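You operate a simulated robot arm through the tools that you are given. There is no shell and no other tool. Be economical: measure what you need, move in short steps, check, and stop when the job is done.

The job below is to be done with a simulated robot arm. You get a single attempt, and the scene is never put back.

TASK
Lock the short shaft, draw the long bush off and brush the rust from under it.
Fine: bush in the trolley's rack, wire brush back. Set down upright: wire brush. What is to be rubbed or washed off counts as gone when no trace of it is left.
Where things are to end (x, y in the base frame): long bush within 60 mm of [700, -2190].

Only the result counts: the job must be done as asked and must still hold three seconds after the hand-in. Knocking over, shifting, dropping, spilling or breaking anything else fails it.

THE ROBOT
A 6-joint arm with a two-finger parallel gripper on a trunk, on a base that drives. Base frame: it is fixed to the floor where the robot stands at the start and does not move with it; the origin is under the middle of the robot, x ahead of it, y to its left, z up. Units: mm, degrees, N and s.
With the tool pointing down near the work surface it reaches from about 320 to 800 mm from the robot's upright axis, wherever it stands. Its first joint turns from -166.0 to 166.0 degrees. Places, roughly: blue handwheel [400, -200, 1100]; green knob [400, -400, 800]; rack on the trolley [700, -2300, 700]; shaft lever [400, 0, 1000]; short bush [750, -2250, 750]; short shaft [400, -400, 900]; thick collar [750, -2500, 750]; thin collar [750, -2500, 750]; wire brush (3x3x20 cm) [500, -1900, 800]. Payload 3.91 kg.
Tool frame: the origin (TCP) lies between the finger pads and is the grasp point; the fingertips stand 30 mm ahead of it; z points along the fingers, y is the line along which they close. The gripper opens to 110 mm. The fingers are 20 mm wide and 10 mm thick; the gripper's body (48 by 112 mm) begins 55 mm behind the TCP.
Orientation is that of the tool frame in the base frame, as a unit quaternion [x, y, z, w]. With the fingers straight down and closing along the base's y, the tool's x points along the base's -x, its y along +y and its z along -z.

THE INTERFACE
- The arm moves only by the tool apply_moves. Its argument "moves" is a list that holds one entry, the list of rows, each a list of 7 numbers: the shift along the tool's x, y, z in units of 150 mm (1.0 is 150 mm), then the turn, a rotation vector about the tool's x, y, z in units of 60 degrees (1.0 is 60 degrees), then the finger opening in mm, from 0 to 110. In form: [[[dx, dy, dz, wx, wy, wz, hand], ...]]. A call has 1 to 20 rows; each row is the pose to reach, as a shift and turn from the pose commanded when the call began, along the tool's axes at that moment. A call with a number of a shift or a turn outside -1 to 1 is refused whole. Each row takes 0.2 s and may step no farther than 50 mm and 8.6 degrees from the row before; otherwise, or with a gripper value out of range, the whole call is refused. A pose out of reach is approached as far as the arm can. The call stops where the force on the tool passes 50 N (or 10 N more than at its start, if that is more) or the arm is blocked; 0.2 s more then pass. The fingers move at their own pace (about 45 mm/s each) and stop on an object; they squeeze with about 40 N. The grip force told is the motor's: it shows also when the fingers shut on nothing. Time passes only in rows, and 0.2 s behind the last, so rows that repeat a pose let the fingers close. It gives the time, the measured TCP pose, the force on the tool (base axes), the opening and the grip force at its end, in the units of the frame above (readings bear some noise), with the torque about the TCP (base axes, N m) and any sound that the robot's microphone picked up, and new pictures: "pictures" is both (left out), scene, wrist or none.
- Cameras (640 x 400 px; columns grow to the right, rows downward): "scene" is now at [-12.4, 96, 1621.8]; the picture's right is [-0.66, -0.75, 0.00], its down [-0.48, 0.42, -0.77] and it looks along [0.58, -0.51, -0.64] (base axes); focal length 251 px, centre (320, 200). "wrist" rides on the gripper at [77, 7, -115] in the tool frame; the picture's right is [-0.09, 1.00, 0.00], its down [-0.80, -0.07, -0.59] and it looks along [-0.59, -0.05, 0.80] (tool axes); focal length 270 px, centre (320, 200). There is no depth. A picture from a camera that has moved, and an enlarged one, comes with that camera's place and axes in the base frame and with its lens.
- move_column(by): slides the trunk up (or, below 0, down) by that many mm; the arm and the scene camera ride with it, the base frame stays. It gives what a move gives, with no picture.
- steer(legs): drives the robot by 1 to 6 legs, each [ahead, turn to the left] in mm and degrees, along the robot's own axes; the way and the turn of a leg run together, so that a leg with both is an arc; at most 1500 mm and 180 degrees a leg. The arm and the cameras ride along, it lands a little off, and it stops where it bumps. It gives what a move gives, and a new picture of the scene camera.
- head_to(pan, tilt): turns the head with the scene camera to pan (to the left, within 155 degrees either way) and tilt (down, from -29 to 69), counted from straight ahead of the robot. It gives what a move gives, and a new picture of the scene camera.
- inspect(camera, box): a new picture of the part [left, top, right, bottom] of that camera's present view, enlarged. No time passes.
- close_job(): hands the job in; it is judged then, once.

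Go step by step. Nothing tells you exact positions but the pictures and the camera data: compare them with the known pose of the tool, close in by small moves and look again before you grip or let go. The budget is 120 turns and 260 pictures, counting those below and the enlarged ones. Unless the task says otherwise, let go and move clear before handing in, and close with one line.

The tools are called as a command line: name --argument value ..., lists and objects as JSON in quotes. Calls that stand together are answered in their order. apply_moves: Moves the arm, as the interface text tells. Its arguments: {"type":"object","properties":{"moves":{"type":"array","items":{"type":"array","items":{"type":"array","items":{"type":"number"}}}},"pictures":{"type":"string","enum":["both","scene","wrist","none"]}},"required":["moves"]} The other tools are called the same way: move_column (by) slides the trunk up or down; steer (legs) drives the base; head_to (pan, tilt) turns the head that bears the scene camera; inspect (camera, box) takes an enlarged picture of a part of a camera's view; close_job () hands the job in.

At the start:

```text
time_s: 0.0
position: [241.1, -352.6, 1337.8]
orientation: [-0.006, 1.0, 0.0, 0.0]
force: [0.3, 0.1, -0.1]
ft_torque: [-0.01, -0.05, 0.02]
grip_width: 109.8
grip_force: 0.0
trunk travel left (down, up): [-575.0, 35.0]
robot x, y, heading: [0.9, 1.3, -0.0]
head pan, tilt: [-41.0, 39.5]
```

scene: 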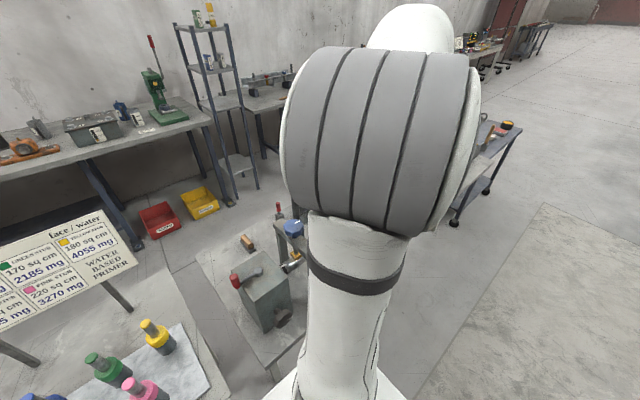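
wrist: 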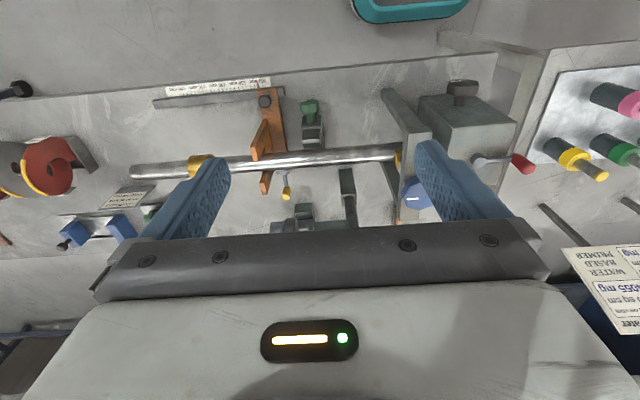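

I see a bench with a shaft device in the wrist view, partly hidden by the arm in the scene view. I'll look around with the head first.

head_to --pan -20 --tilt 50

head_to --pan -85 --tilt 30

inspect --camera "wrist" --box '[100, 50, 560, 240]'

```text
time_s: 0.8
position: [240.5, -353.4, 1338.3]
orientation: [-0.005, 1.0, 0.0, 0.0]
force: [-1.1, -0.6, -0.3]
ft_torque: [-0.01, -0.02, -0.01]
grip_width: 110.2
grip_force: 0.0
trunk travel left (down, up): [-575.0, 35.0]
robot x, y, heading: [3.0, 4.6, -0.1]
head pan, tilt: [-20.0, 50.0]
camera scene: at [-4.4, 125.6, 1606.8], right [-0.34, -0.94, 0.0], down [-0.72, 0.26, -0.64], along [0.6, -0.22, -0.77], focal length 251 px, centre (320, 200)
```

scene: 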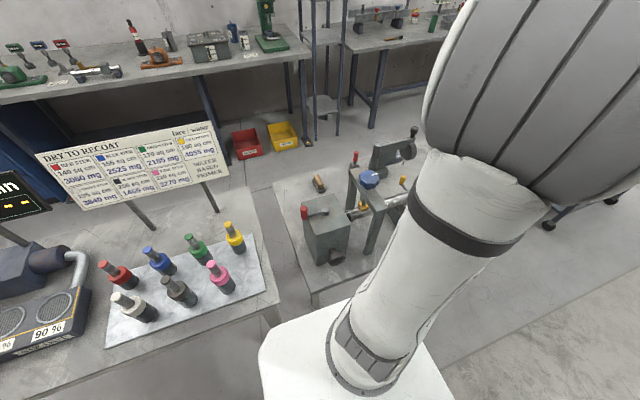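

```text
time_s: 2.2
position: [242.7, -353.7, 1337.6]
orientation: [-0.006, 1.0, 0.0, 0.0]
force: [0.4, -0.1, -0.1]
ft_torque: [0.0, 0.02, 0.01]
grip_width: 109.8
grip_force: 0.1
trunk travel left (down, up): [-575.0, 35.0]
robot x, y, heading: [2.2, 1.9, -0.0]
head pan, tilt: [-85.0, 30.0]
camera scene: at [-68.9, 62.0, 1636.3], right [-1.0, -0.09, 0.0], down [-0.04, 0.5, -0.87], along [0.08, -0.86, -0.5], focal length 251 px, centre (320, 200)
```

scene: 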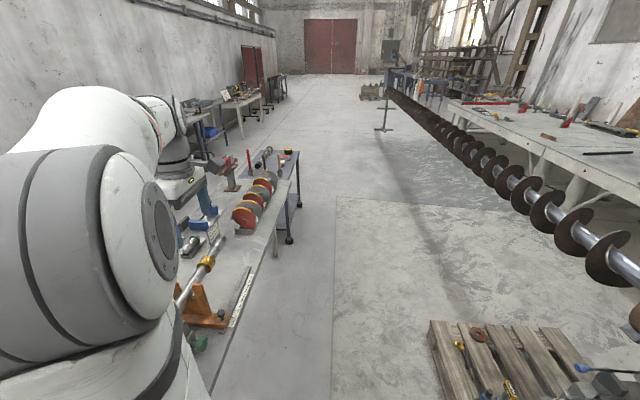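

```text
1.39 times, centred on (330, 145) of wrist
camera zoom: at [165.5, -346.8, 1453.0], right [0.08, 1.0, 0.0], down [0.8, -0.06, 0.59], along [0.59, -0.05, -0.8], focal length 376 px, centre (306, 276)
```

zoom: 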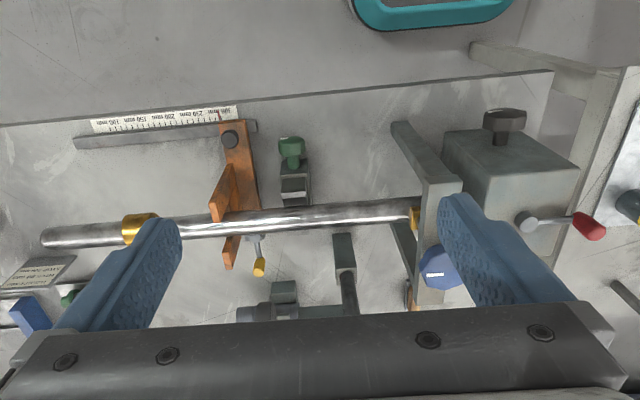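

The wrist view (upside down: its right is +y) shows a shaft with brass pieces, an orange bracket and a headstock with a red lever. I'll enlarge the details.

inspect --camera "wrist" --box '[100, 120, 230, 240]'

inspect --camera "wrist" --box '[230, 80, 420, 220]'

inspect --camera "wrist" --box '[370, 70, 550, 220]'

inspect --camera "scene" --box '[170, 130, 310, 350]'

```text
3.33 times, centred on (165, 180) of wrist
camera zoom: at [165.5, -346.8, 1453.0], right [0.08, 1.0, 0.0], down [0.8, -0.06, 0.59], along [0.59, -0.05, -0.8], focal length 901 px, centre (837, 267)
```

zoom: 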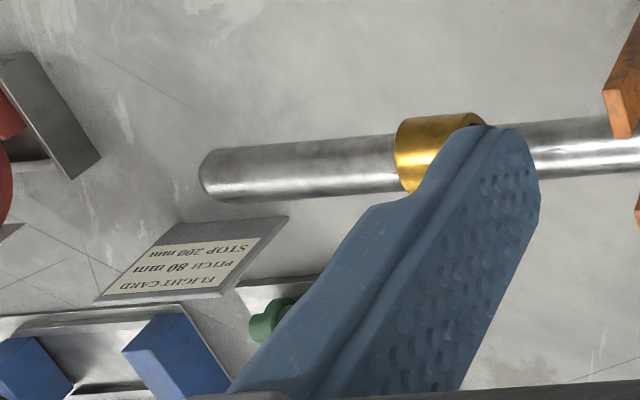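

```text
2.86 times, centred on (325, 150) of wrist
camera zoom: at [165.5, -346.8, 1453.0], right [0.08, 1.0, 0.0], down [0.8, -0.06, 0.59], along [0.59, -0.05, -0.8], focal length 772 px, centre (306, 343)
```

zoom: 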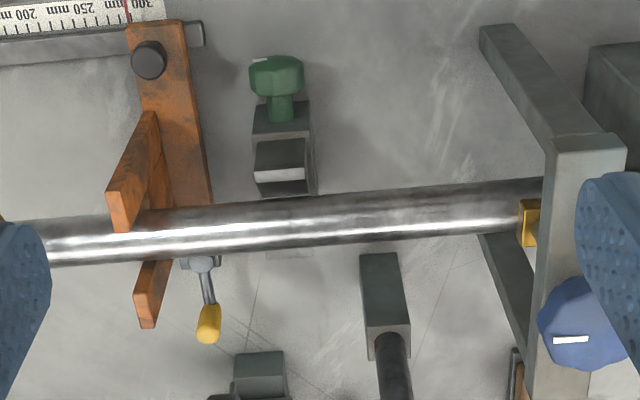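

```text
2.67 times, centred on (460, 145) of wrist
camera zoom: at [165.5, -346.8, 1453.0], right [0.08, 1.0, 0.0], down [0.8, -0.06, 0.59], along [0.59, -0.05, -0.8], focal length 721 px, centre (-53, 347)
```

zoom: 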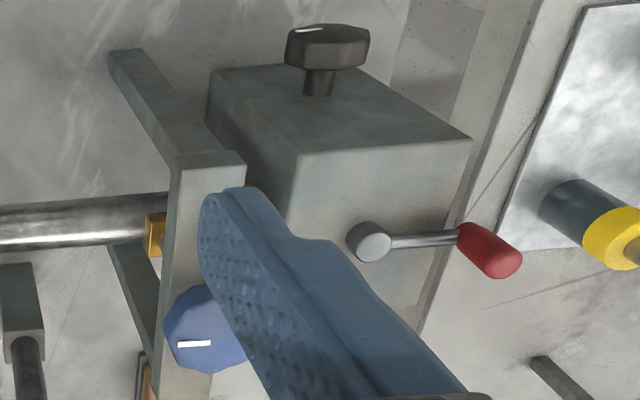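

```text
1.82 times, centred on (240, 240) of scene
camera zoom: at [-68.9, 62.0, 1636.3], right [-1.0, -0.09, 0.0], down [-0.04, 0.5, -0.87], along [0.08, -0.86, -0.5], focal length 456 px, centre (466, 127)
```

zoom: 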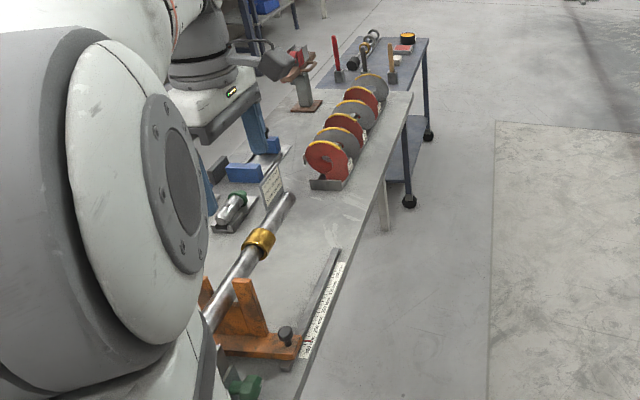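

The red lever on the headstock is the shaft lever; a brass bush sits towards the shaft's free end (-y). I'll move the hand sideways to triangulate and see the headstock.

apply_moves --moves '[[[0, 0.33, 0, 0, 0, 0, 110], [0, 0.66, 0, 0, 0, 0, 110], [0, 1, 0, 0, 0, 0, 110]]]' --pictures "both"

inspect --camera "wrist" --box '[260, 60, 500, 220]'

inspect --camera "wrist" --box '[0, 100, 240, 260]'

```text
refused: row 3 steps farther than a row can; nothing moved
```

```text
2.50 times, centred on (380, 140) of wrist
camera zoom: at [165.5, -346.8, 1453.0], right [0.08, 1.0, 0.0], down [0.8, -0.06, 0.59], along [0.59, -0.05, -0.8], focal length 676 px, centre (170, 350)
```

zoom: 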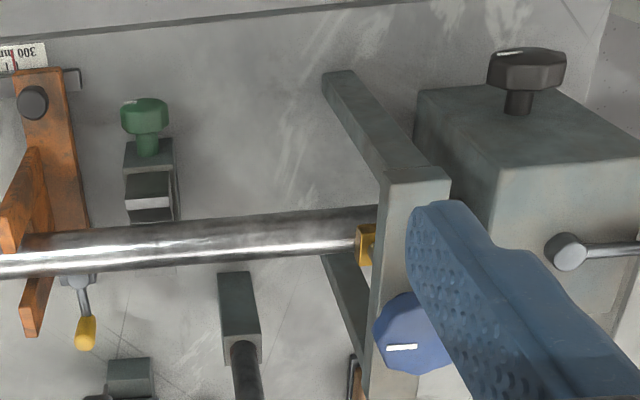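

```text
2.50 times, centred on (120, 180) of wrist
camera zoom: at [165.5, -346.8, 1453.0], right [0.08, 1.0, 0.0], down [0.8, -0.06, 0.59], along [0.59, -0.05, -0.8], focal length 676 px, centre (820, 250)
```

zoom: 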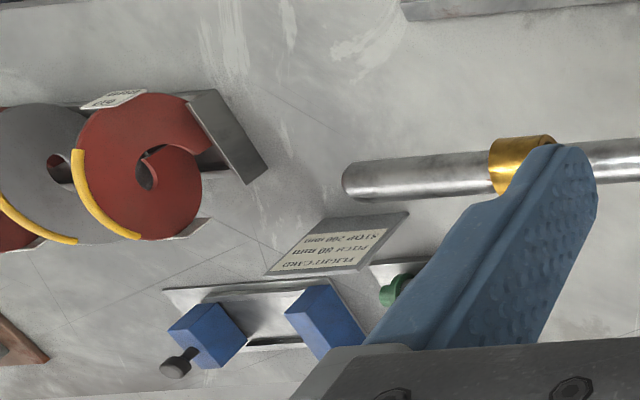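

The step size was just over; repeating with smaller steps.

apply_moves --moves '[[[0, 0.32, 0, 0, 0, 0, 110], [0, 0.64, 0, 0, 0, 0, 110], [0, 0.96, 0, 0, 0, 0, 110], [0, 1, 0, 0, 0, 0, 110]]]' --pictures "wrist"

apply_moves --moves '[[[0, 0.32, 0, 0, 0, 0, 110], [0, 0.64, 0, 0, 0, 0, 110], [0, 0.96, 0, 0, 0, 0, 110], [0, 1, 0, 0, 0, 0, 110]]]' --pictures "both"

head_to --pan -50 --tilt 45

```text
time_s: 3.2
position: [241.2, -201.9, 1337.6]
orientation: [-0.006, 1.0, 0.001, 0.0]
force: [0.3, 0.5, -0.6]
ft_torque: [-0.01, -0.01, 0.03]
grip_width: 109.9
grip_force: 0.1
trunk travel left (down, up): [-575.0, 35.0]
robot x, y, heading: [-0.5, 1.3, 0.2]
head pan, tilt: [-85.0, 30.0]
camera wrist: at [165.0, -196.9, 1452.3], right [0.08, 1.0, 0.0], down [0.8, -0.06, 0.59], along [0.59, -0.05, -0.8], focal length 270 px, centre (320, 200)
```

wrist: 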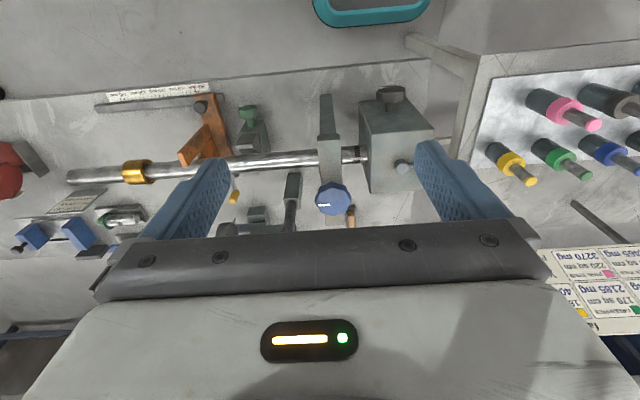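

```text
time_s: 4.2
position: [238.4, -51.4, 1336.5]
orientation: [-0.004, 1.0, -0.002, 0.0]
force: [0.9, 0.4, -0.7]
ft_torque: [-0.03, -0.03, 0.04]
grip_width: 110.0
grip_force: 0.1
trunk travel left (down, up): [-575.0, 35.0]
robot x, y, heading: [-0.5, 5.1, -0.2]
head pan, tilt: [-85.0, 30.0]
camera scene: at [-67.1, 63.2, 1636.3], right [-1.0, -0.09, 0.0], down [-0.04, 0.5, -0.87], along [0.07, -0.86, -0.5], focal length 251 px, centre (320, 200)
camera wrist: at [162.1, -44.8, 1452.5], right [0.08, 1.0, 0.0], down [0.8, -0.06, 0.59], along [0.59, -0.05, -0.8], focal length 270 px, centre (320, 200)
```

scene: 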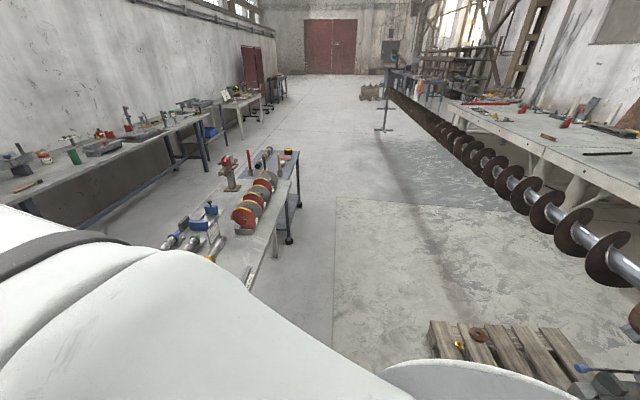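
wrist: 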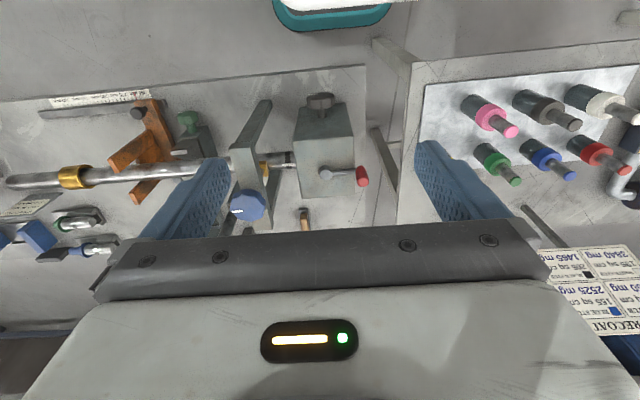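

```text
time_s: 5.2
position: [236.5, -52.2, 1336.7]
orientation: [-0.005, 1.0, 0.001, 0.0]
force: [0.2, 0.4, -0.1]
ft_torque: [-0.02, -0.02, 0.04]
grip_width: 110.2
grip_force: 0.1
trunk travel left (down, up): [-575.0, 35.0]
robot x, y, heading: [1.3, 0.5, -0.2]
head pan, tilt: [-50.0, 45.0]
camera scene: at [-24.6, 89.6, 1613.7], right [-0.77, -0.64, 0.0], down [-0.45, 0.54, -0.71], along [0.45, -0.54, -0.71], focal length 251 px, centre (320, 200)
```

scene: 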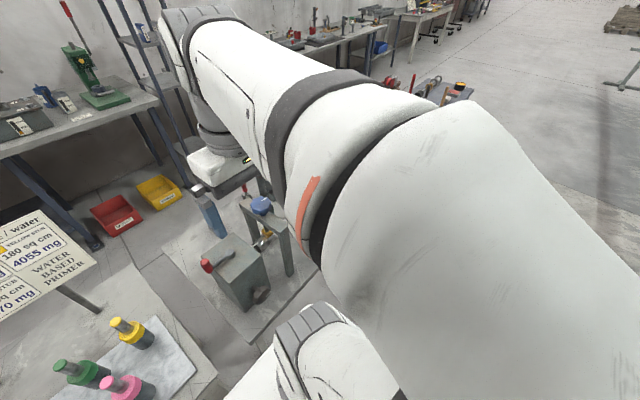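

inspect --camera "wrist" --box '[220, 80, 400, 220]'

inspect --camera "wrist" --box '[0, 90, 220, 260]'

inspect --camera "scene" --box '[180, 170, 320, 320]'

inspect --camera "scene" --box '[360, 60, 500, 140]'

```text
2.86 times, centred on (310, 150) of wrist
camera zoom: at [160.6, -46.4, 1452.4], right [0.08, 1.0, 0.0], down [0.8, -0.06, 0.59], along [0.59, -0.05, -0.8], focal length 772 px, centre (349, 343)
```

zoom: 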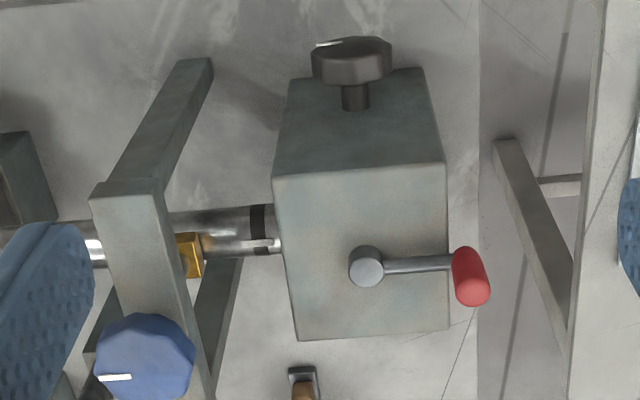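

```text
2.35 times, centred on (110, 175) of wrist
camera zoom: at [160.6, -46.4, 1452.4], right [0.08, 1.0, 0.0], down [0.8, -0.06, 0.59], along [0.59, -0.05, -0.8], focal length 636 px, centre (814, 259)
```

zoom: 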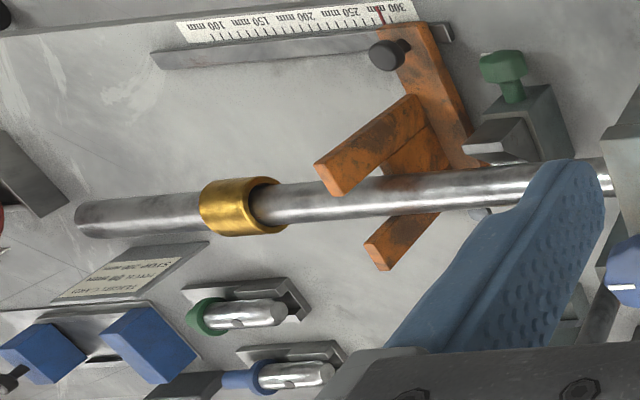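

```text
2.67 times, centred on (250, 245) of scene
camera zoom: at [-24.6, 89.6, 1613.7], right [-0.77, -0.64, 0.0], down [-0.45, 0.54, -0.71], along [0.45, -0.54, -0.71], focal length 668 px, centre (507, 80)
```

zoom: 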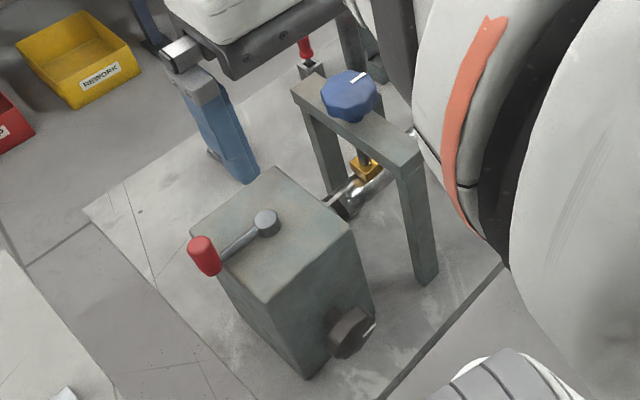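

```text
4.57 times, centred on (430, 100) of scene
camera zoom: at [-24.6, 89.6, 1613.7], right [-0.77, -0.64, 0.0], down [-0.45, 0.54, -0.71], along [0.45, -0.54, -0.71], focal length 1146 px, centre (-183, 657)
```

zoom: 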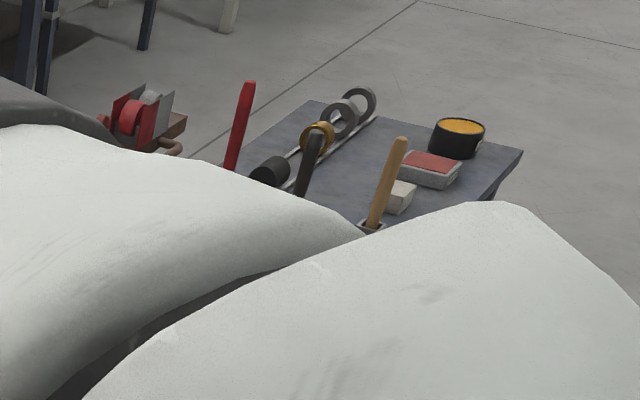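

The lever pivot triangulates to about (441,-58,982), its red handle to (440,12,1007). I'll lower towards the lever for a closer look.

apply_moves --moves '[[[-0.15, 0.05, 0.25, 0, 0, 0, 110], [-0.35, 0.1, 0.45, 0, 0, 0, 110], [-0.55, 0.15, 0.65, 0, 0, 0, 110], [-0.7, 0.2, 0.85, 0, 0, 0, 110], [-0.8, 0.25, 0.95, 0, 0, 0, 80]]]' --pictures "both"

inspect --camera "wrist" --box '[160, 0, 480, 230]'

```text
time_s: 6.4
position: [357.5, -12.2, 1194.8]
orientation: [-0.005, 1.0, -0.001, 0.001]
force: [-0.2, 0.6, 0.0]
ft_torque: [0.01, -0.01, -0.03]
grip_width: 79.9
grip_force: 0.0
trunk travel left (down, up): [-575.0, 35.0]
robot x, y, heading: [-0.5, 2.4, -0.3]
head pan, tilt: [-50.0, 45.0]
camera scene: at [-24.0, 89.9, 1613.7], right [-0.77, -0.64, 0.0], down [-0.45, 0.54, -0.71], along [0.45, -0.54, -0.71], focal length 251 px, centre (320, 200)
camera wrist: at [282.3, -6.8, 1309.6], right [0.08, 1.0, 0.0], down [0.8, -0.06, 0.59], along [0.59, -0.05, -0.8], focal length 270 px, centre (320, 200)
```

scene: 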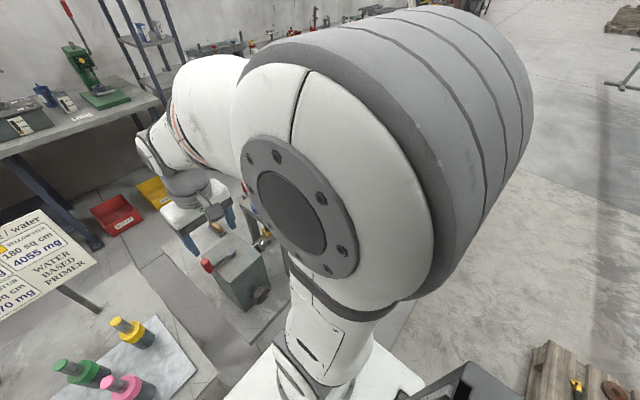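
wrist: 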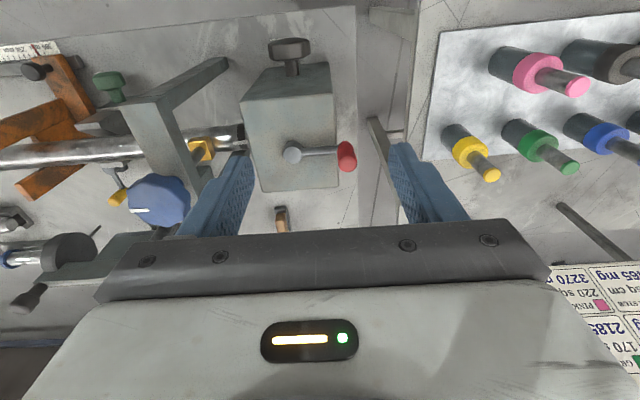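

```text
1.74 times, centred on (320, 115) of wrist
camera zoom: at [282.3, -6.8, 1309.6], right [0.08, 1.0, 0.0], down [0.8, -0.06, 0.59], along [0.59, -0.05, -0.8], focal length 470 px, centre (320, 348)
```

zoom: 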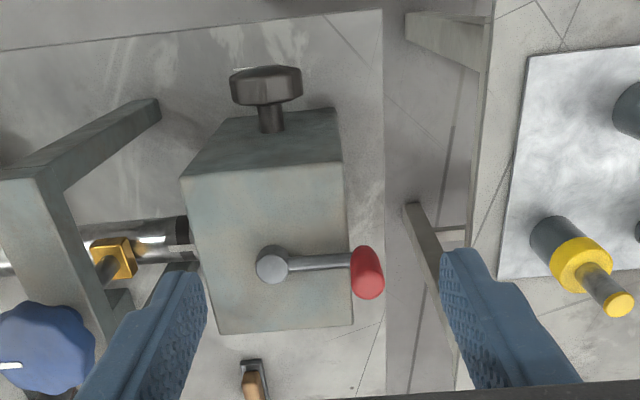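

The knob is an upright red cylinder at about (441,14), rod below it. I'll turn the hand a quarter turn so the fingers straddle it in x, above it.

apply_moves --moves '[[[-0.07, 0.02, 0.06, 0, 0, -0.125, 60], [-0.14, 0.04, 0.12, 0, 0, -0.25, 60], [-0.21, 0.06, 0.18, 0, 0, -0.375, 60], [-0.28, 0.08, 0.24, 0, 0, -0.5, 60], [-0.35, 0.1, 0.3, 0, 0, -0.625, 60], [-0.42, 0.12, 0.36, 0, 0, -0.75, 60], [-0.49, 0.14, 0.42, 0, 0, -0.875, 60], [-0.553, 0.17, 0.48, 0, 0, -1, 60]]]' --pictures "none"

apply_moves --moves '[[[0, 0, 0, 0, 0, -0.125, 60], [0, 0, 0, 0, 0, -0.25, 60], [0, 0, 0, 0, 0, -0.375, 60], [0, 0, 0, 0, 0, -0.5, 60]]]' --pictures "both"

```text
time_s: 8.2
position: [442.3, 12.1, 1122.5]
orientation: [-0.505, 0.863, 0.0, 0.0]
force: [0.0, -1.1, -0.5]
ft_torque: [0.01, 0.0, -0.03]
grip_width: 59.8
grip_force: 0.2
trunk travel left (down, up): [-575.0, 35.0]
robot x, y, heading: [-0.4, 2.7, -0.1]
head pan, tilt: [-50.0, 45.0]
```

```text
time_s: 9.2
position: [442.8, 12.6, 1123.2]
orientation: [0.711, -0.703, 0.001, 0.001]
force: [1.3, -0.2, -0.1]
ft_torque: [0.0, 0.05, 0.0]
grip_width: 60.1
grip_force: 0.0
trunk travel left (down, up): [-575.0, 35.0]
robot x, y, heading: [0.8, 1.7, -0.1]
head pan, tilt: [-50.0, 45.0]
camera scene: at [-24.4, 89.8, 1613.7], right [-0.77, -0.64, 0.0], down [-0.45, 0.54, -0.71], along [0.45, -0.54, -0.71], focal length 251 px, centre (320, 200)
camera wrist: at [436.6, -64.4, 1237.9], right [-1.0, 0.08, 0.0], down [0.06, 0.8, 0.59], along [0.04, 0.59, -0.8], focal length 270 px, centre (320, 200)
```

scene: 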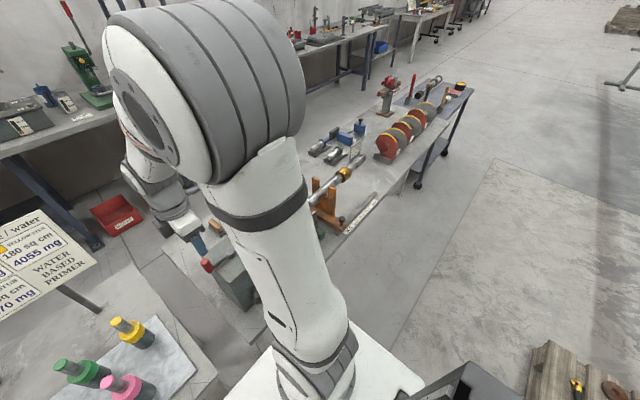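
wrist: 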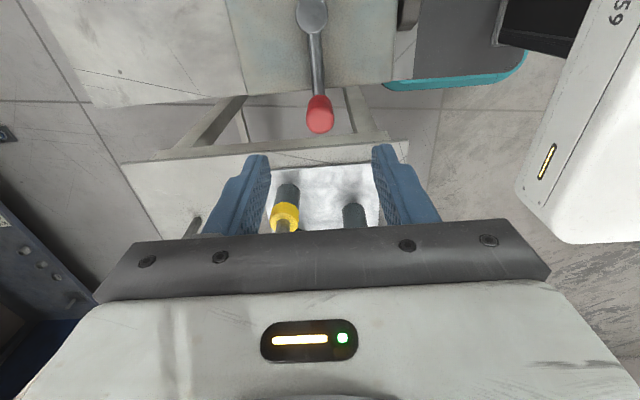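

The knob lies centred below the open fingers. I'll go down to straddle it.

apply_moves --moves '[[[0, 0, 0.25, 0, 0, 0, 60], [0, 0, 0.5, 0, 0, 0, 60], [0, 0, 0.72, 0, 0, 0, 60], [0, 0, 0.72, 0, 0, 0, 44]]]' --pictures "wrist"

inspect --camera "scene" --box '[150, 190, 270, 310]'

```text
time_s: 10.2
position: [440.0, 13.1, 1016.1]
orientation: [0.71, -0.704, 0.0, 0.0]
force: [-0.8, 0.1, -0.6]
ft_torque: [0.02, 0.0, 0.0]
grip_width: 43.9
grip_force: 0.1
trunk travel left (down, up): [-575.0, 35.0]
robot x, y, heading: [-0.7, 1.0, 0.0]
head pan, tilt: [-50.0, 45.0]
camera wrist: at [435.4, -63.7, 1130.5], right [-1.0, 0.08, 0.0], down [0.06, 0.8, 0.59], along [0.05, 0.59, -0.8], focal length 270 px, centre (320, 200)
```

wrist: 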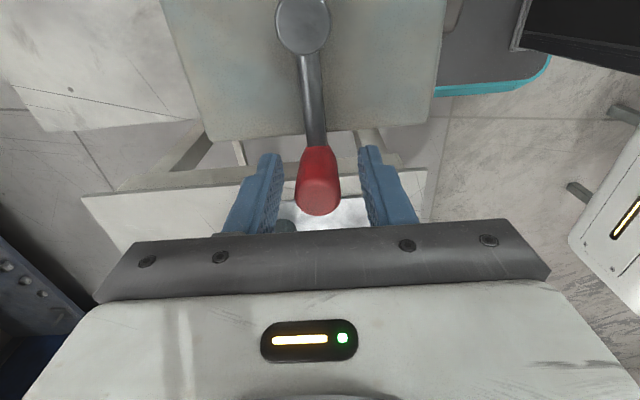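

```text
3.33 times, centred on (210, 250) of scene
camera zoom: at [-24.8, 89.8, 1613.7], right [-0.77, -0.64, 0.0], down [-0.45, 0.54, -0.71], along [0.45, -0.54, -0.71], focal length 835 px, centre (687, 33)
```

zoom: 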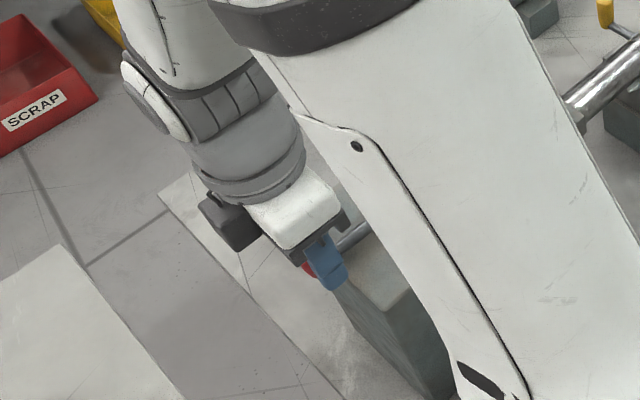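

Fingers straddle the knob. I'll try turning it clockwise (towards +x) about the pivot by 48°.

apply_moves --moves '[[[0.005, -0.066, 0, 0, 0, 0.133, 40], [0.018, -0.13, 0, 0, 0, 0.267, 40], [0.041, -0.193, 0, 0, 0, 0.4, 40], [0.072, -0.251, 0, 0, 0, 0.533, 40], [0.111, -0.304, 0, 0, 0, 0.667, 40], [0.157, -0.352, 0, 0, 0, 0.8, 40]]]' --pictures "wrist"

```text
time_s: 11.1
position: [458.7, 7.7, 1013.3]
orientation: [-0.532, 0.847, 0.007, -0.011]
force: [-34.7, 16.1, 2.1]
ft_torque: [-0.57, -0.01, -0.07]
grip_width: 59.2
grip_force: 19.5
trunk travel left (down, up): [-575.0, 35.0]
robot x, y, heading: [1.0, 1.0, -0.3]
head pan, tilt: [-50.0, 45.0]
stopped in row 4: the force on the tool passed its limit at 53 N (the readings are from after the stop); the commanded pose is now the measured one
camera wrist: at [423.0, -58.7, 1128.7], right [-0.86, 0.51, 0.02], down [0.43, 0.69, 0.58], along [0.28, 0.51, -0.81], focal length 270 px, centre (320, 200)
```

wrist: 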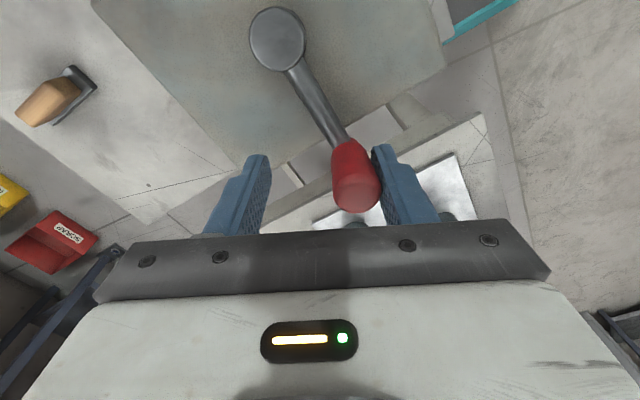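

Clockwise is a hard stop, so the lever turns the other way (towards the robot). Back to centre and counter-clockwise.

apply_moves --moves '[[[0.007, 0.04, 0, 0, 0, -0.14, 50], [0.013, 0.08, 0, 0, 0, -0.28, 44], [0.019, 0.121, 0, 0, 0, -0.42, 44], [0.052, 0.179, 0, 0, 0, -0.555, 44], [0.093, 0.231, 0, 0, 0, -0.69, 44], [0.139, 0.277, 0, 0, 0, -0.825, 44], [0.193, 0.316, 0, 0, 0, -0.96, 44]]]' --pictures "wrist"

```text
time_s: 12.7
position: [410.9, 0.4, 1014.4]
orientation: [0.874, -0.486, -0.007, 0.003]
force: [1.0, 1.0, 0.2]
ft_torque: [-0.04, -0.02, 0.03]
grip_width: 44.8
grip_force: 1.1
trunk travel left (down, up): [-575.0, 35.0]
robot x, y, heading: [-2.1, 4.9, -0.0]
head pan, tilt: [-50.0, 45.0]
camera wrist: at [448.4, -68.7, 1128.7], right [-0.89, -0.45, 0.02], down [-0.35, 0.72, 0.6], along [-0.28, 0.53, -0.8], focal length 270 px, centre (320, 200)
```

wrist: 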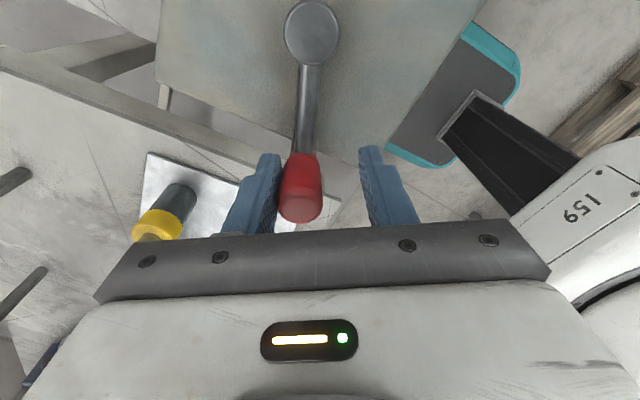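

The lever turns freely this way. Continuing round to its stop.

apply_moves --moves '[[[-0.019, 0.101, 0, 0, 0, -0.137, 44], [-0.005, 0.163, 0, 0, 0, -0.27, 44], [0.017, 0.223, 0, 0, 0, -0.403, 44], [0.048, 0.28, 0, 0, 0, -0.537, 44], [0.085, 0.331, 0, 0, 0, -0.67, 44], [0.13, 0.378, 0, 0, 0, -0.803, 44], [0.181, 0.417, 0, 0, 0, -0.937, 44], [0.22, 0.432, 0, 0, 0, -0.99, 44], [0.28, 0.432, 0, 0, 0, -0.99, 44]]]' --pictures "wrist"

```text
time_s: 14.5
position: [371.7, -20.9, 1001.0]
orientation: [0.999, -0.011, 0.0, 0.032]
force: [-11.1, 1.3, 32.9]
ft_torque: [0.83, 0.29, 0.35]
grip_width: 43.4
grip_force: 0.1
out of reach, approached as far as the arm can: row 6, 7, 8
trunk travel left (down, up): [-575.0, 35.0]
robot x, y, heading: [1.5, 0.6, -0.2]
head pan, tilt: [-50.0, 45.0]
stopped in row 8: the force on the tool passed its limit at 88 N (the readings are from after the stop); the commanded pose is now the measured one
camera wrist: at [448.5, -22.2, 1116.5], right [-0.11, -0.99, 0.06], down [-0.8, 0.13, 0.59], along [-0.59, 0.02, -0.81], focal length 270 px, centre (320, 200)
```

wrist: 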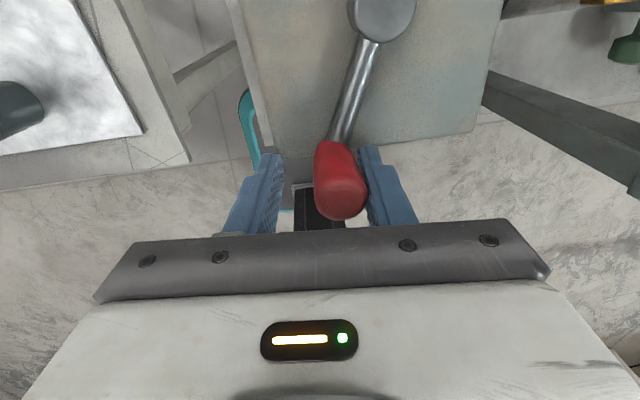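

The wrist ran out of turn and pressed down. I'll rise clear a little and look at where the lever stands.

apply_moves --moves '[[[0, 0, -0.08, 0, 0, 0, 60], [0, 0, -0.35, 0, 0, 0, 70], [0, 0, -0.6, 0, 0, 0, 70]]]' --pictures "both"

inspect --camera "scene" --box '[150, 190, 300, 310]'

```text
time_s: 15.3
position: [372.4, -5.1, 1088.8]
orientation: [0.999, -0.014, 0.001, 0.035]
force: [-1.0, -0.3, 0.1]
ft_torque: [-0.05, -0.03, -0.02]
grip_width: 70.0
grip_force: 0.1
out of reach, approached as far as the arm can: row 2, 3
trunk travel left (down, up): [-575.0, 35.0]
robot x, y, heading: [1.6, 0.3, -0.0]
head pan, tilt: [-50.0, 45.0]
camera scene: at [-26.0, 89.7, 1613.6], right [-0.77, -0.64, 0.0], down [-0.45, 0.54, -0.71], along [0.45, -0.54, -0.71], focal length 251 px, centre (320, 200)
camera wrist: at [449.7, -6.4, 1203.8], right [-0.12, -0.99, 0.07], down [-0.8, 0.13, 0.59], along [-0.59, 0.01, -0.81], focal length 270 px, centre (320, 200)
```

scene: 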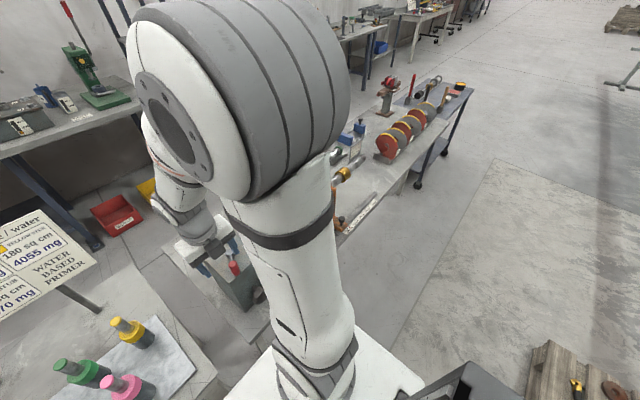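
wrist: 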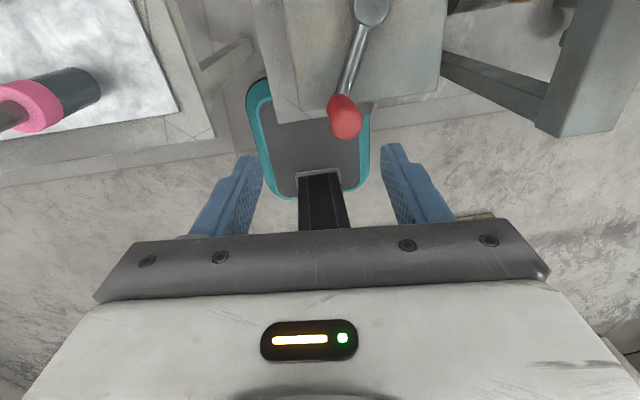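

```text
3.33 times, centred on (225, 250) of scene
camera zoom: at [-26.0, 89.7, 1613.6], right [-0.77, -0.64, 0.0], down [-0.45, 0.54, -0.71], along [0.45, -0.54, -0.71], focal length 835 px, centre (637, 33)
```

zoom: 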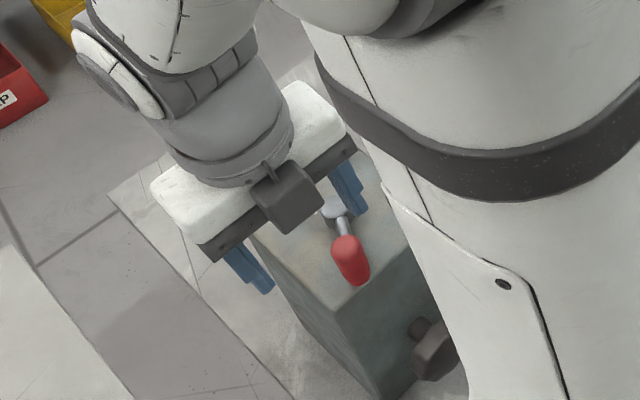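

The knob now stands at about (377,-31), roughly 67° round. I'll re-angle the hand to a reachable yaw and straddle it again.

apply_moves --moves '[[[0.006, 0.04, 0, 0.013, -0.004, 0.116, 60], [0.012, 0.08, 0, 0.026, -0.008, 0.232, 60], [0.018, 0.12, 0, 0.038, -0.012, 0.348, 60], [0.024, 0.15, 0, 0.051, -0.016, 0.464, 60], [0.03, 0.173, 0, 0.064, -0.02, 0.58, 60], [0.03, 0.173, 0, 0.064, -0.02, 0.58, 60]]]' --pictures "wrist"

```text
time_s: 16.7
position: [377.3, -33.2, 1089.4]
orientation: [0.95, -0.311, 0.0, -0.004]
force: [-0.3, 0.2, 1.1]
ft_torque: [0.01, -0.02, 0.0]
grip_width: 59.8
grip_force: 0.0
trunk travel left (down, up): [-575.0, 35.0]
robot x, y, heading: [0.4, 3.6, -0.4]
head pan, tilt: [-50.0, 45.0]
camera wrist: at [436.6, -85.3, 1204.3], right [-0.66, -0.75, -0.01], down [-0.6, 0.53, 0.6], along [-0.45, 0.4, -0.8], focal length 270 px, centre (320, 200)
```

wrist: 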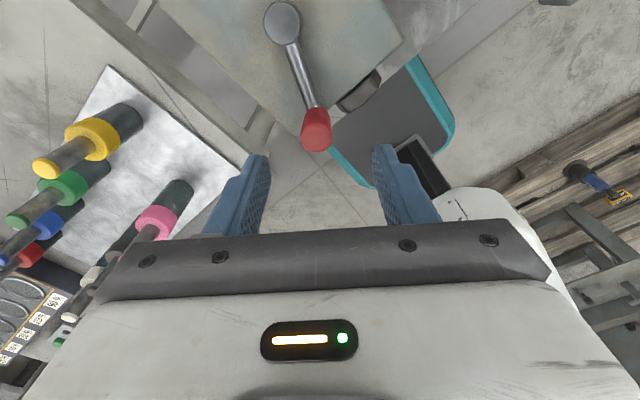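

apply_moves --moves '[[[0, 0, 0.25, 0, 0, 0, 60], [0, 0, 0.487, 0, 0, 0, 60], [0, 0, 0.487, 0, 0, 0, 44], [0.024, 0.089, 0.487, 0, 0, 0, 44], [0.061, 0.162, 0.487, 0, 0, 0, 44], [0.108, 0.227, 0.487, 0, 0, 0, 44], [0.132, 0.259, 0.487, 0, 0, 0, 44], [0.152, 0.286, 0.487, 0, 0, 0, 44]]]' --pictures "wrist"

```text
time_s: 18.5
position: [373.4, -79.2, 1015.1]
orientation: [0.951, -0.31, 0.0, -0.001]
force: [11.3, 23.8, 1.2]
ft_torque: [-0.11, 0.06, -0.12]
grip_width: 57.3
grip_force: 13.2
trunk travel left (down, up): [-575.0, 35.0]
robot x, y, heading: [-1.4, -0.3, -0.2]
head pan, tilt: [-50.0, 45.0]
camera wrist: at [432.3, -130.3, 1129.9], right [-0.66, -0.75, 0.0], down [-0.61, 0.53, 0.6], along [-0.45, 0.4, -0.8], focal length 270 px, centre (320, 200)
```

wrist: 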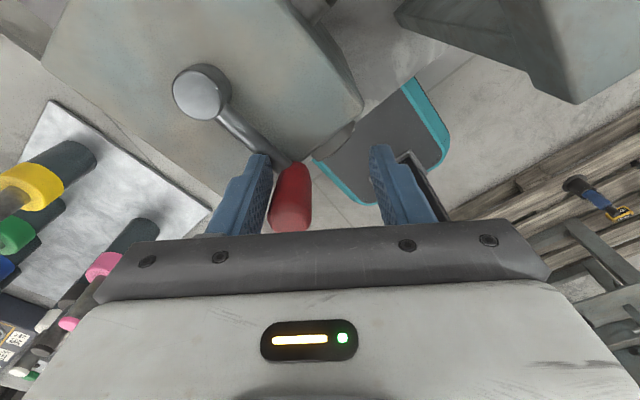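

The lever resists now, as at a stop. I'll back off, rise and check its angle.

apply_moves --moves '[[[0, -0.1, 0, 0, 0, 0, 60], [0, -0.1, -0.3, 0, 0, 0, 60], [0, -0.1, -0.6, 0, 0, 0, 60], [0, -0.1, -0.8, 0, 0, 0, 60]]]' --pictures "wrist"

inspect --camera "scene" --box '[150, 190, 300, 310]'

```text
time_s: 19.5
position: [379.7, -68.8, 1137.5]
orientation: [0.951, -0.31, -0.001, -0.003]
force: [-0.3, 0.4, -0.6]
ft_torque: [0.0, 0.01, 0.01]
grip_width: 60.1
grip_force: 0.1
trunk travel left (down, up): [-575.0, 35.0]
robot x, y, heading: [1.1, 0.3, -0.2]
head pan, tilt: [-50.0, 45.0]
camera wrist: at [438.7, -120.3, 1251.6], right [-0.66, -0.75, -0.01], down [-0.61, 0.53, 0.6], along [-0.45, 0.4, -0.8], focal length 270 px, centre (320, 200)
```

wrist: 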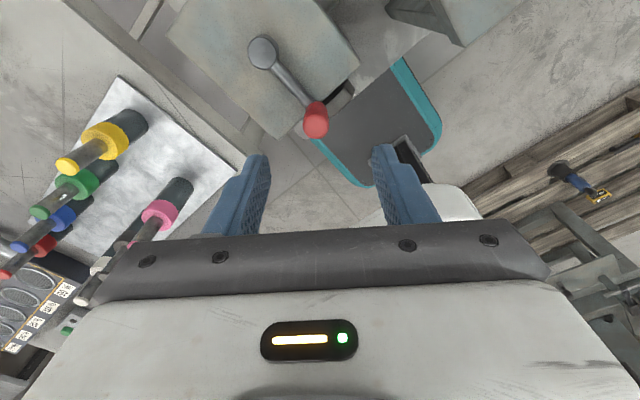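

```text
3.33 times, centred on (225, 250) of scene
camera zoom: at [-25.4, 90.0, 1613.6], right [-0.77, -0.64, 0.0], down [-0.45, 0.54, -0.71], along [0.45, -0.54, -0.71], focal length 835 px, centre (637, 33)
```

zoom: 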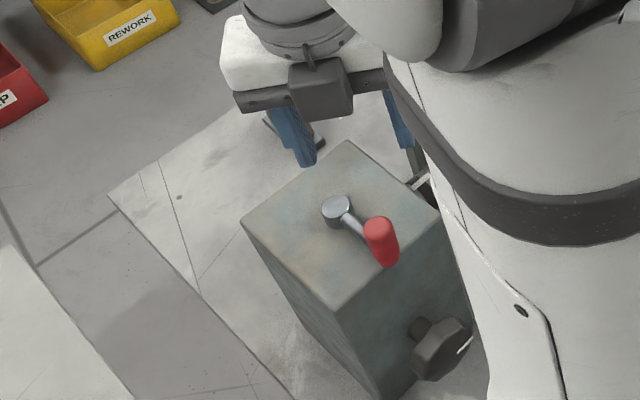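

The lever now stands at -89°, a full quarter turn against its stop. Next I back away, turn to -y and drive alongside the shaft so the bush (about (447,-650,910)) is on my left.

steer --legs '[[-170, 0], [0, -90], [700, 0]]'

head_to --pan 60 --tilt 45

head_to --pan 35 --tilt 20

```text
time_s: 28.3
position: [-275.3, -1072.7, 1137.5]
orientation: [-0.44, 0.898, -0.001, 0.004]
force: [-0.5, -0.6, -0.3]
ft_torque: [0.0, 0.02, 0.02]
grip_width: 59.9
grip_force: 0.0
trunk travel left (down, up): [-575.0, 35.0]
robot x, y, heading: [-195.5, -691.9, -91.2]
head pan, tilt: [-50.0, 45.0]
camera scene: at [-109.0, -671.3, 1613.7], right [-0.62, 0.78, 0.0], down [0.55, 0.44, -0.71], along [-0.55, -0.44, -0.71], focal length 251 px, centre (320, 200)
```

scene: 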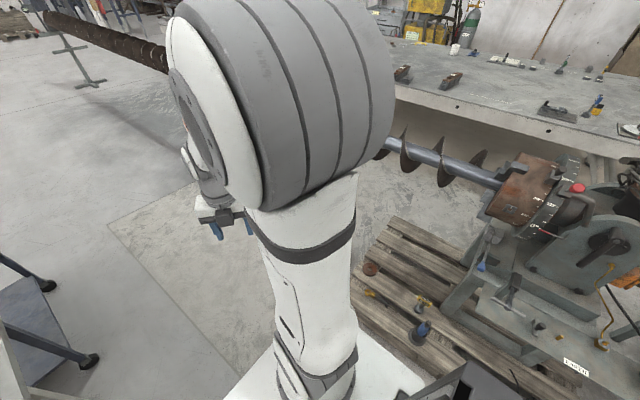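

```text
time_s: 30.2
position: [-274.1, -1070.8, 1136.4]
orientation: [-0.44, 0.898, -0.002, 0.002]
force: [0.0, -0.2, -0.7]
ft_torque: [0.0, 0.01, 0.03]
grip_width: 60.2
grip_force: 0.1
trunk travel left (down, up): [-575.0, 35.0]
robot x, y, heading: [-196.8, -689.3, -91.3]
head pan, tilt: [60.0, 45.0]
camera scene: at [24.0, -662.6, 1613.7], right [-0.52, -0.85, 0.0], down [-0.6, 0.37, -0.71], along [0.6, -0.37, -0.71], focal length 251 px, centre (320, 200)
```

scene: 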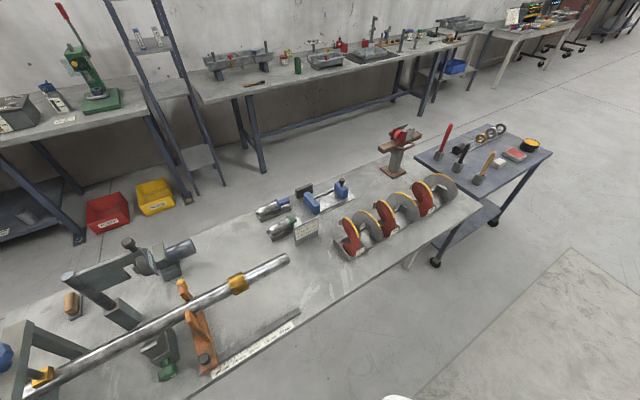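

```text
time_s: 31.1
position: [-275.2, -1071.3, 1135.9]
orientation: [-0.441, 0.898, -0.001, 0.002]
force: [-0.3, -0.6, -0.3]
ft_torque: [0.02, 0.01, 0.02]
grip_width: 59.9
grip_force: 0.1
trunk travel left (down, up): [-575.0, 35.0]
robot x, y, heading: [-195.2, -693.1, -91.3]
head pan, tilt: [35.0, 20.0]
camera scene: at [6.3, -697.7, 1652.3], right [-0.83, -0.55, 0.0], down [-0.19, 0.29, -0.94], along [0.52, -0.78, -0.34], focal length 251 px, centre (320, 200)
```

scene: 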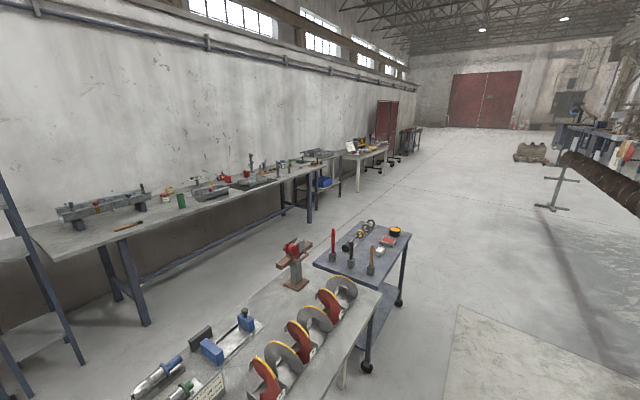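

Now a clear view. I'll enlarge the trolley, then the shaft.

inspect --camera "scene" --box '[310, 210, 420, 290]'

head_to --pan 75 --tilt 45

inspect --camera "scene" --box '[250, 200, 450, 330]'

inspect --camera "scene" --box '[40, 200, 250, 400]'

```text
5.00 times, centred on (365, 250) of scene
camera zoom: at [6.3, -697.7, 1652.3], right [-0.83, -0.55, 0.0], down [-0.19, 0.29, -0.94], along [0.52, -0.78, -0.34], focal length 1253 px, centre (95, -50)
```

zoom: 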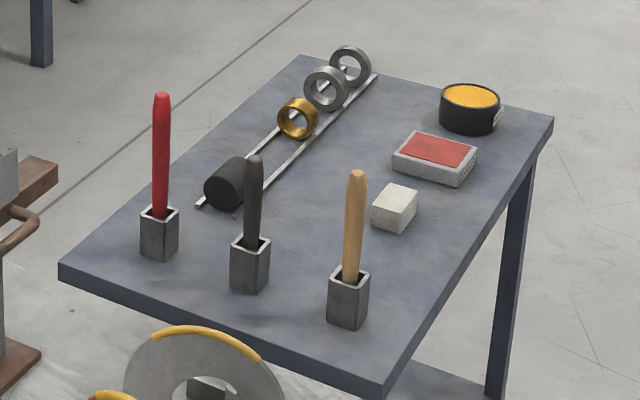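

```text
time_s: 32.1
position: [-274.2, -1070.0, 1136.7]
orientation: [-0.44, 0.898, -0.002, 0.003]
force: [0.1, 0.0, 0.2]
ft_torque: [0.0, -0.02, 0.02]
grip_width: 60.1
grip_force: 0.1
trunk travel left (down, up): [-575.0, 35.0]
robot x, y, heading: [-196.7, -691.4, -91.3]
head pan, tilt: [75.0, 45.0]
camera scene: at [32.7, -643.2, 1613.7], right [-0.28, -0.96, 0.0], down [-0.68, 0.2, -0.71], along [0.68, -0.2, -0.71], focal length 251 px, centre (320, 200)
```

scene: 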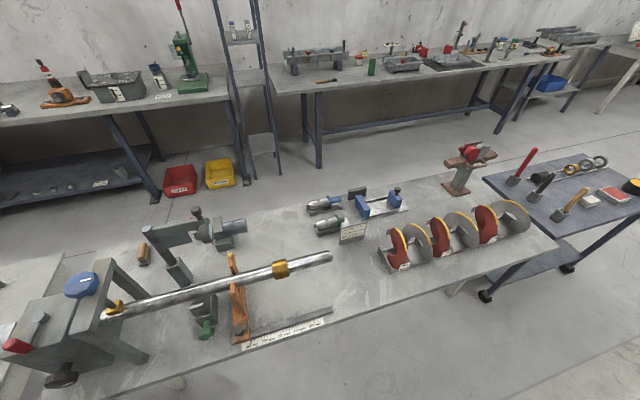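

```text
3.08 times, centred on (350, 265) of scene
camera zoom: at [32.7, -643.2, 1613.7], right [-0.28, -0.96, 0.0], down [-0.68, 0.2, -0.71], along [0.68, -0.2, -0.71], focal length 771 px, centre (228, 0)
```

zoom: 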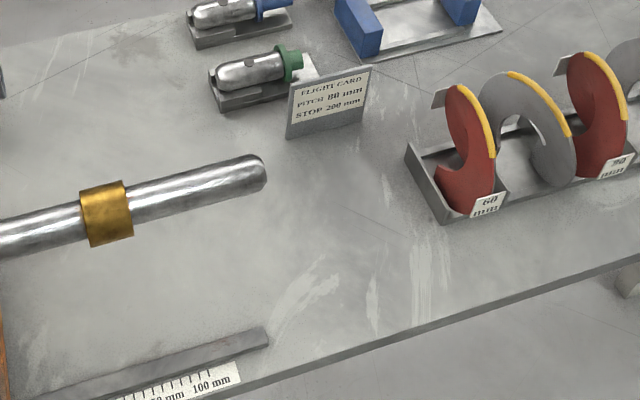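

```text
2.00 times, centred on (145, 300) of scene
camera zoom: at [32.7, -643.2, 1613.7], right [-0.28, -0.96, 0.0], down [-0.68, 0.2, -0.71], along [0.68, -0.2, -0.71], focal length 501 px, centre (670, 0)
```

zoom: 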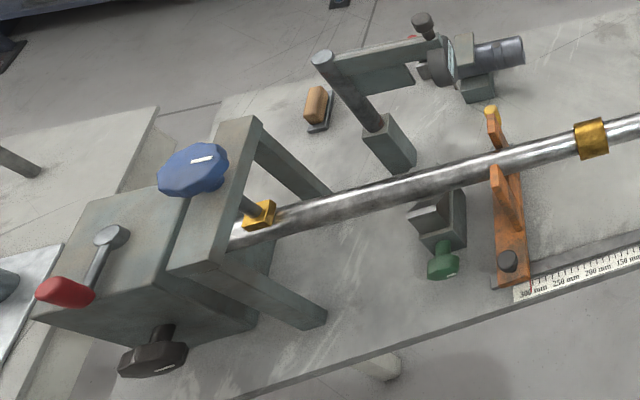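

Shaft axis at about x 446, z 913; bush centre near y -638, ~50 mm long, shaft end near y -801. The rack gap on the trolley lies between the black cylinder and the short brass bush. I'll turn to face the bench, which also brings the hand in front.

steer --legs '[[0, 91]]'

head_to --pan -15 --tilt 45

```text
time_s: 36.4
position: [184.4, -764.5, 1135.7]
orientation: [0.949, -0.316, -0.002, -0.004]
force: [0.3, -0.4, -0.8]
ft_torque: [0.03, -0.01, 0.0]
grip_width: 59.9
grip_force: 0.1
trunk travel left (down, up): [-575.0, 35.0]
robot x, y, heading: [-199.9, -700.8, -0.8]
head pan, tilt: [75.0, 45.0]
camera scene: at [-248.9, -474.5, 1613.8], right [0.96, -0.27, 0.0], down [-0.19, -0.68, -0.71], along [0.19, 0.68, -0.71], focal length 251 px, centre (320, 200)
```

scene: 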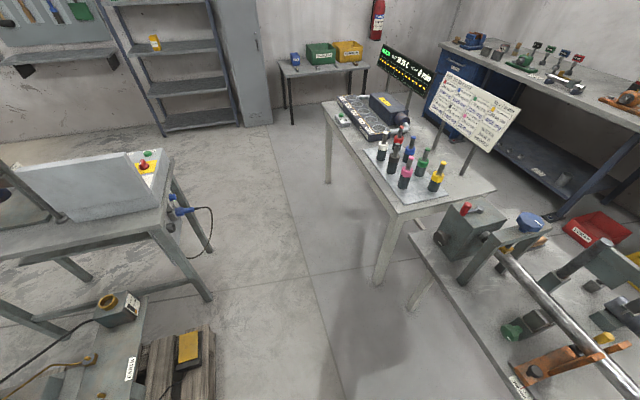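

```text
time_s: 38.0
position: [184.1, -764.1, 1134.9]
orientation: [0.949, -0.316, -0.001, -0.003]
force: [-0.5, -0.5, -0.5]
ft_torque: [0.01, 0.0, -0.01]
grip_width: 59.9
grip_force: 0.0
trunk travel left (down, up): [-575.0, 35.0]
robot x, y, heading: [-199.8, -703.4, -0.6]
head pan, tilt: [-15.0, 45.0]
camera scene: at [-192.9, -573.7, 1613.7], right [-0.27, -0.96, 0.0], down [-0.68, 0.19, -0.71], along [0.68, -0.19, -0.71], focal length 251 px, centre (320, 200)
```

scene: 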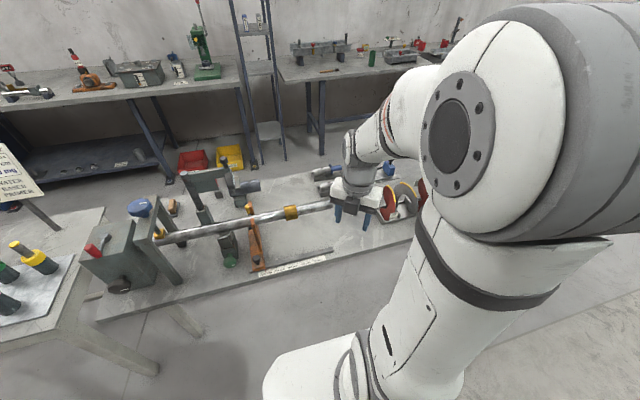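

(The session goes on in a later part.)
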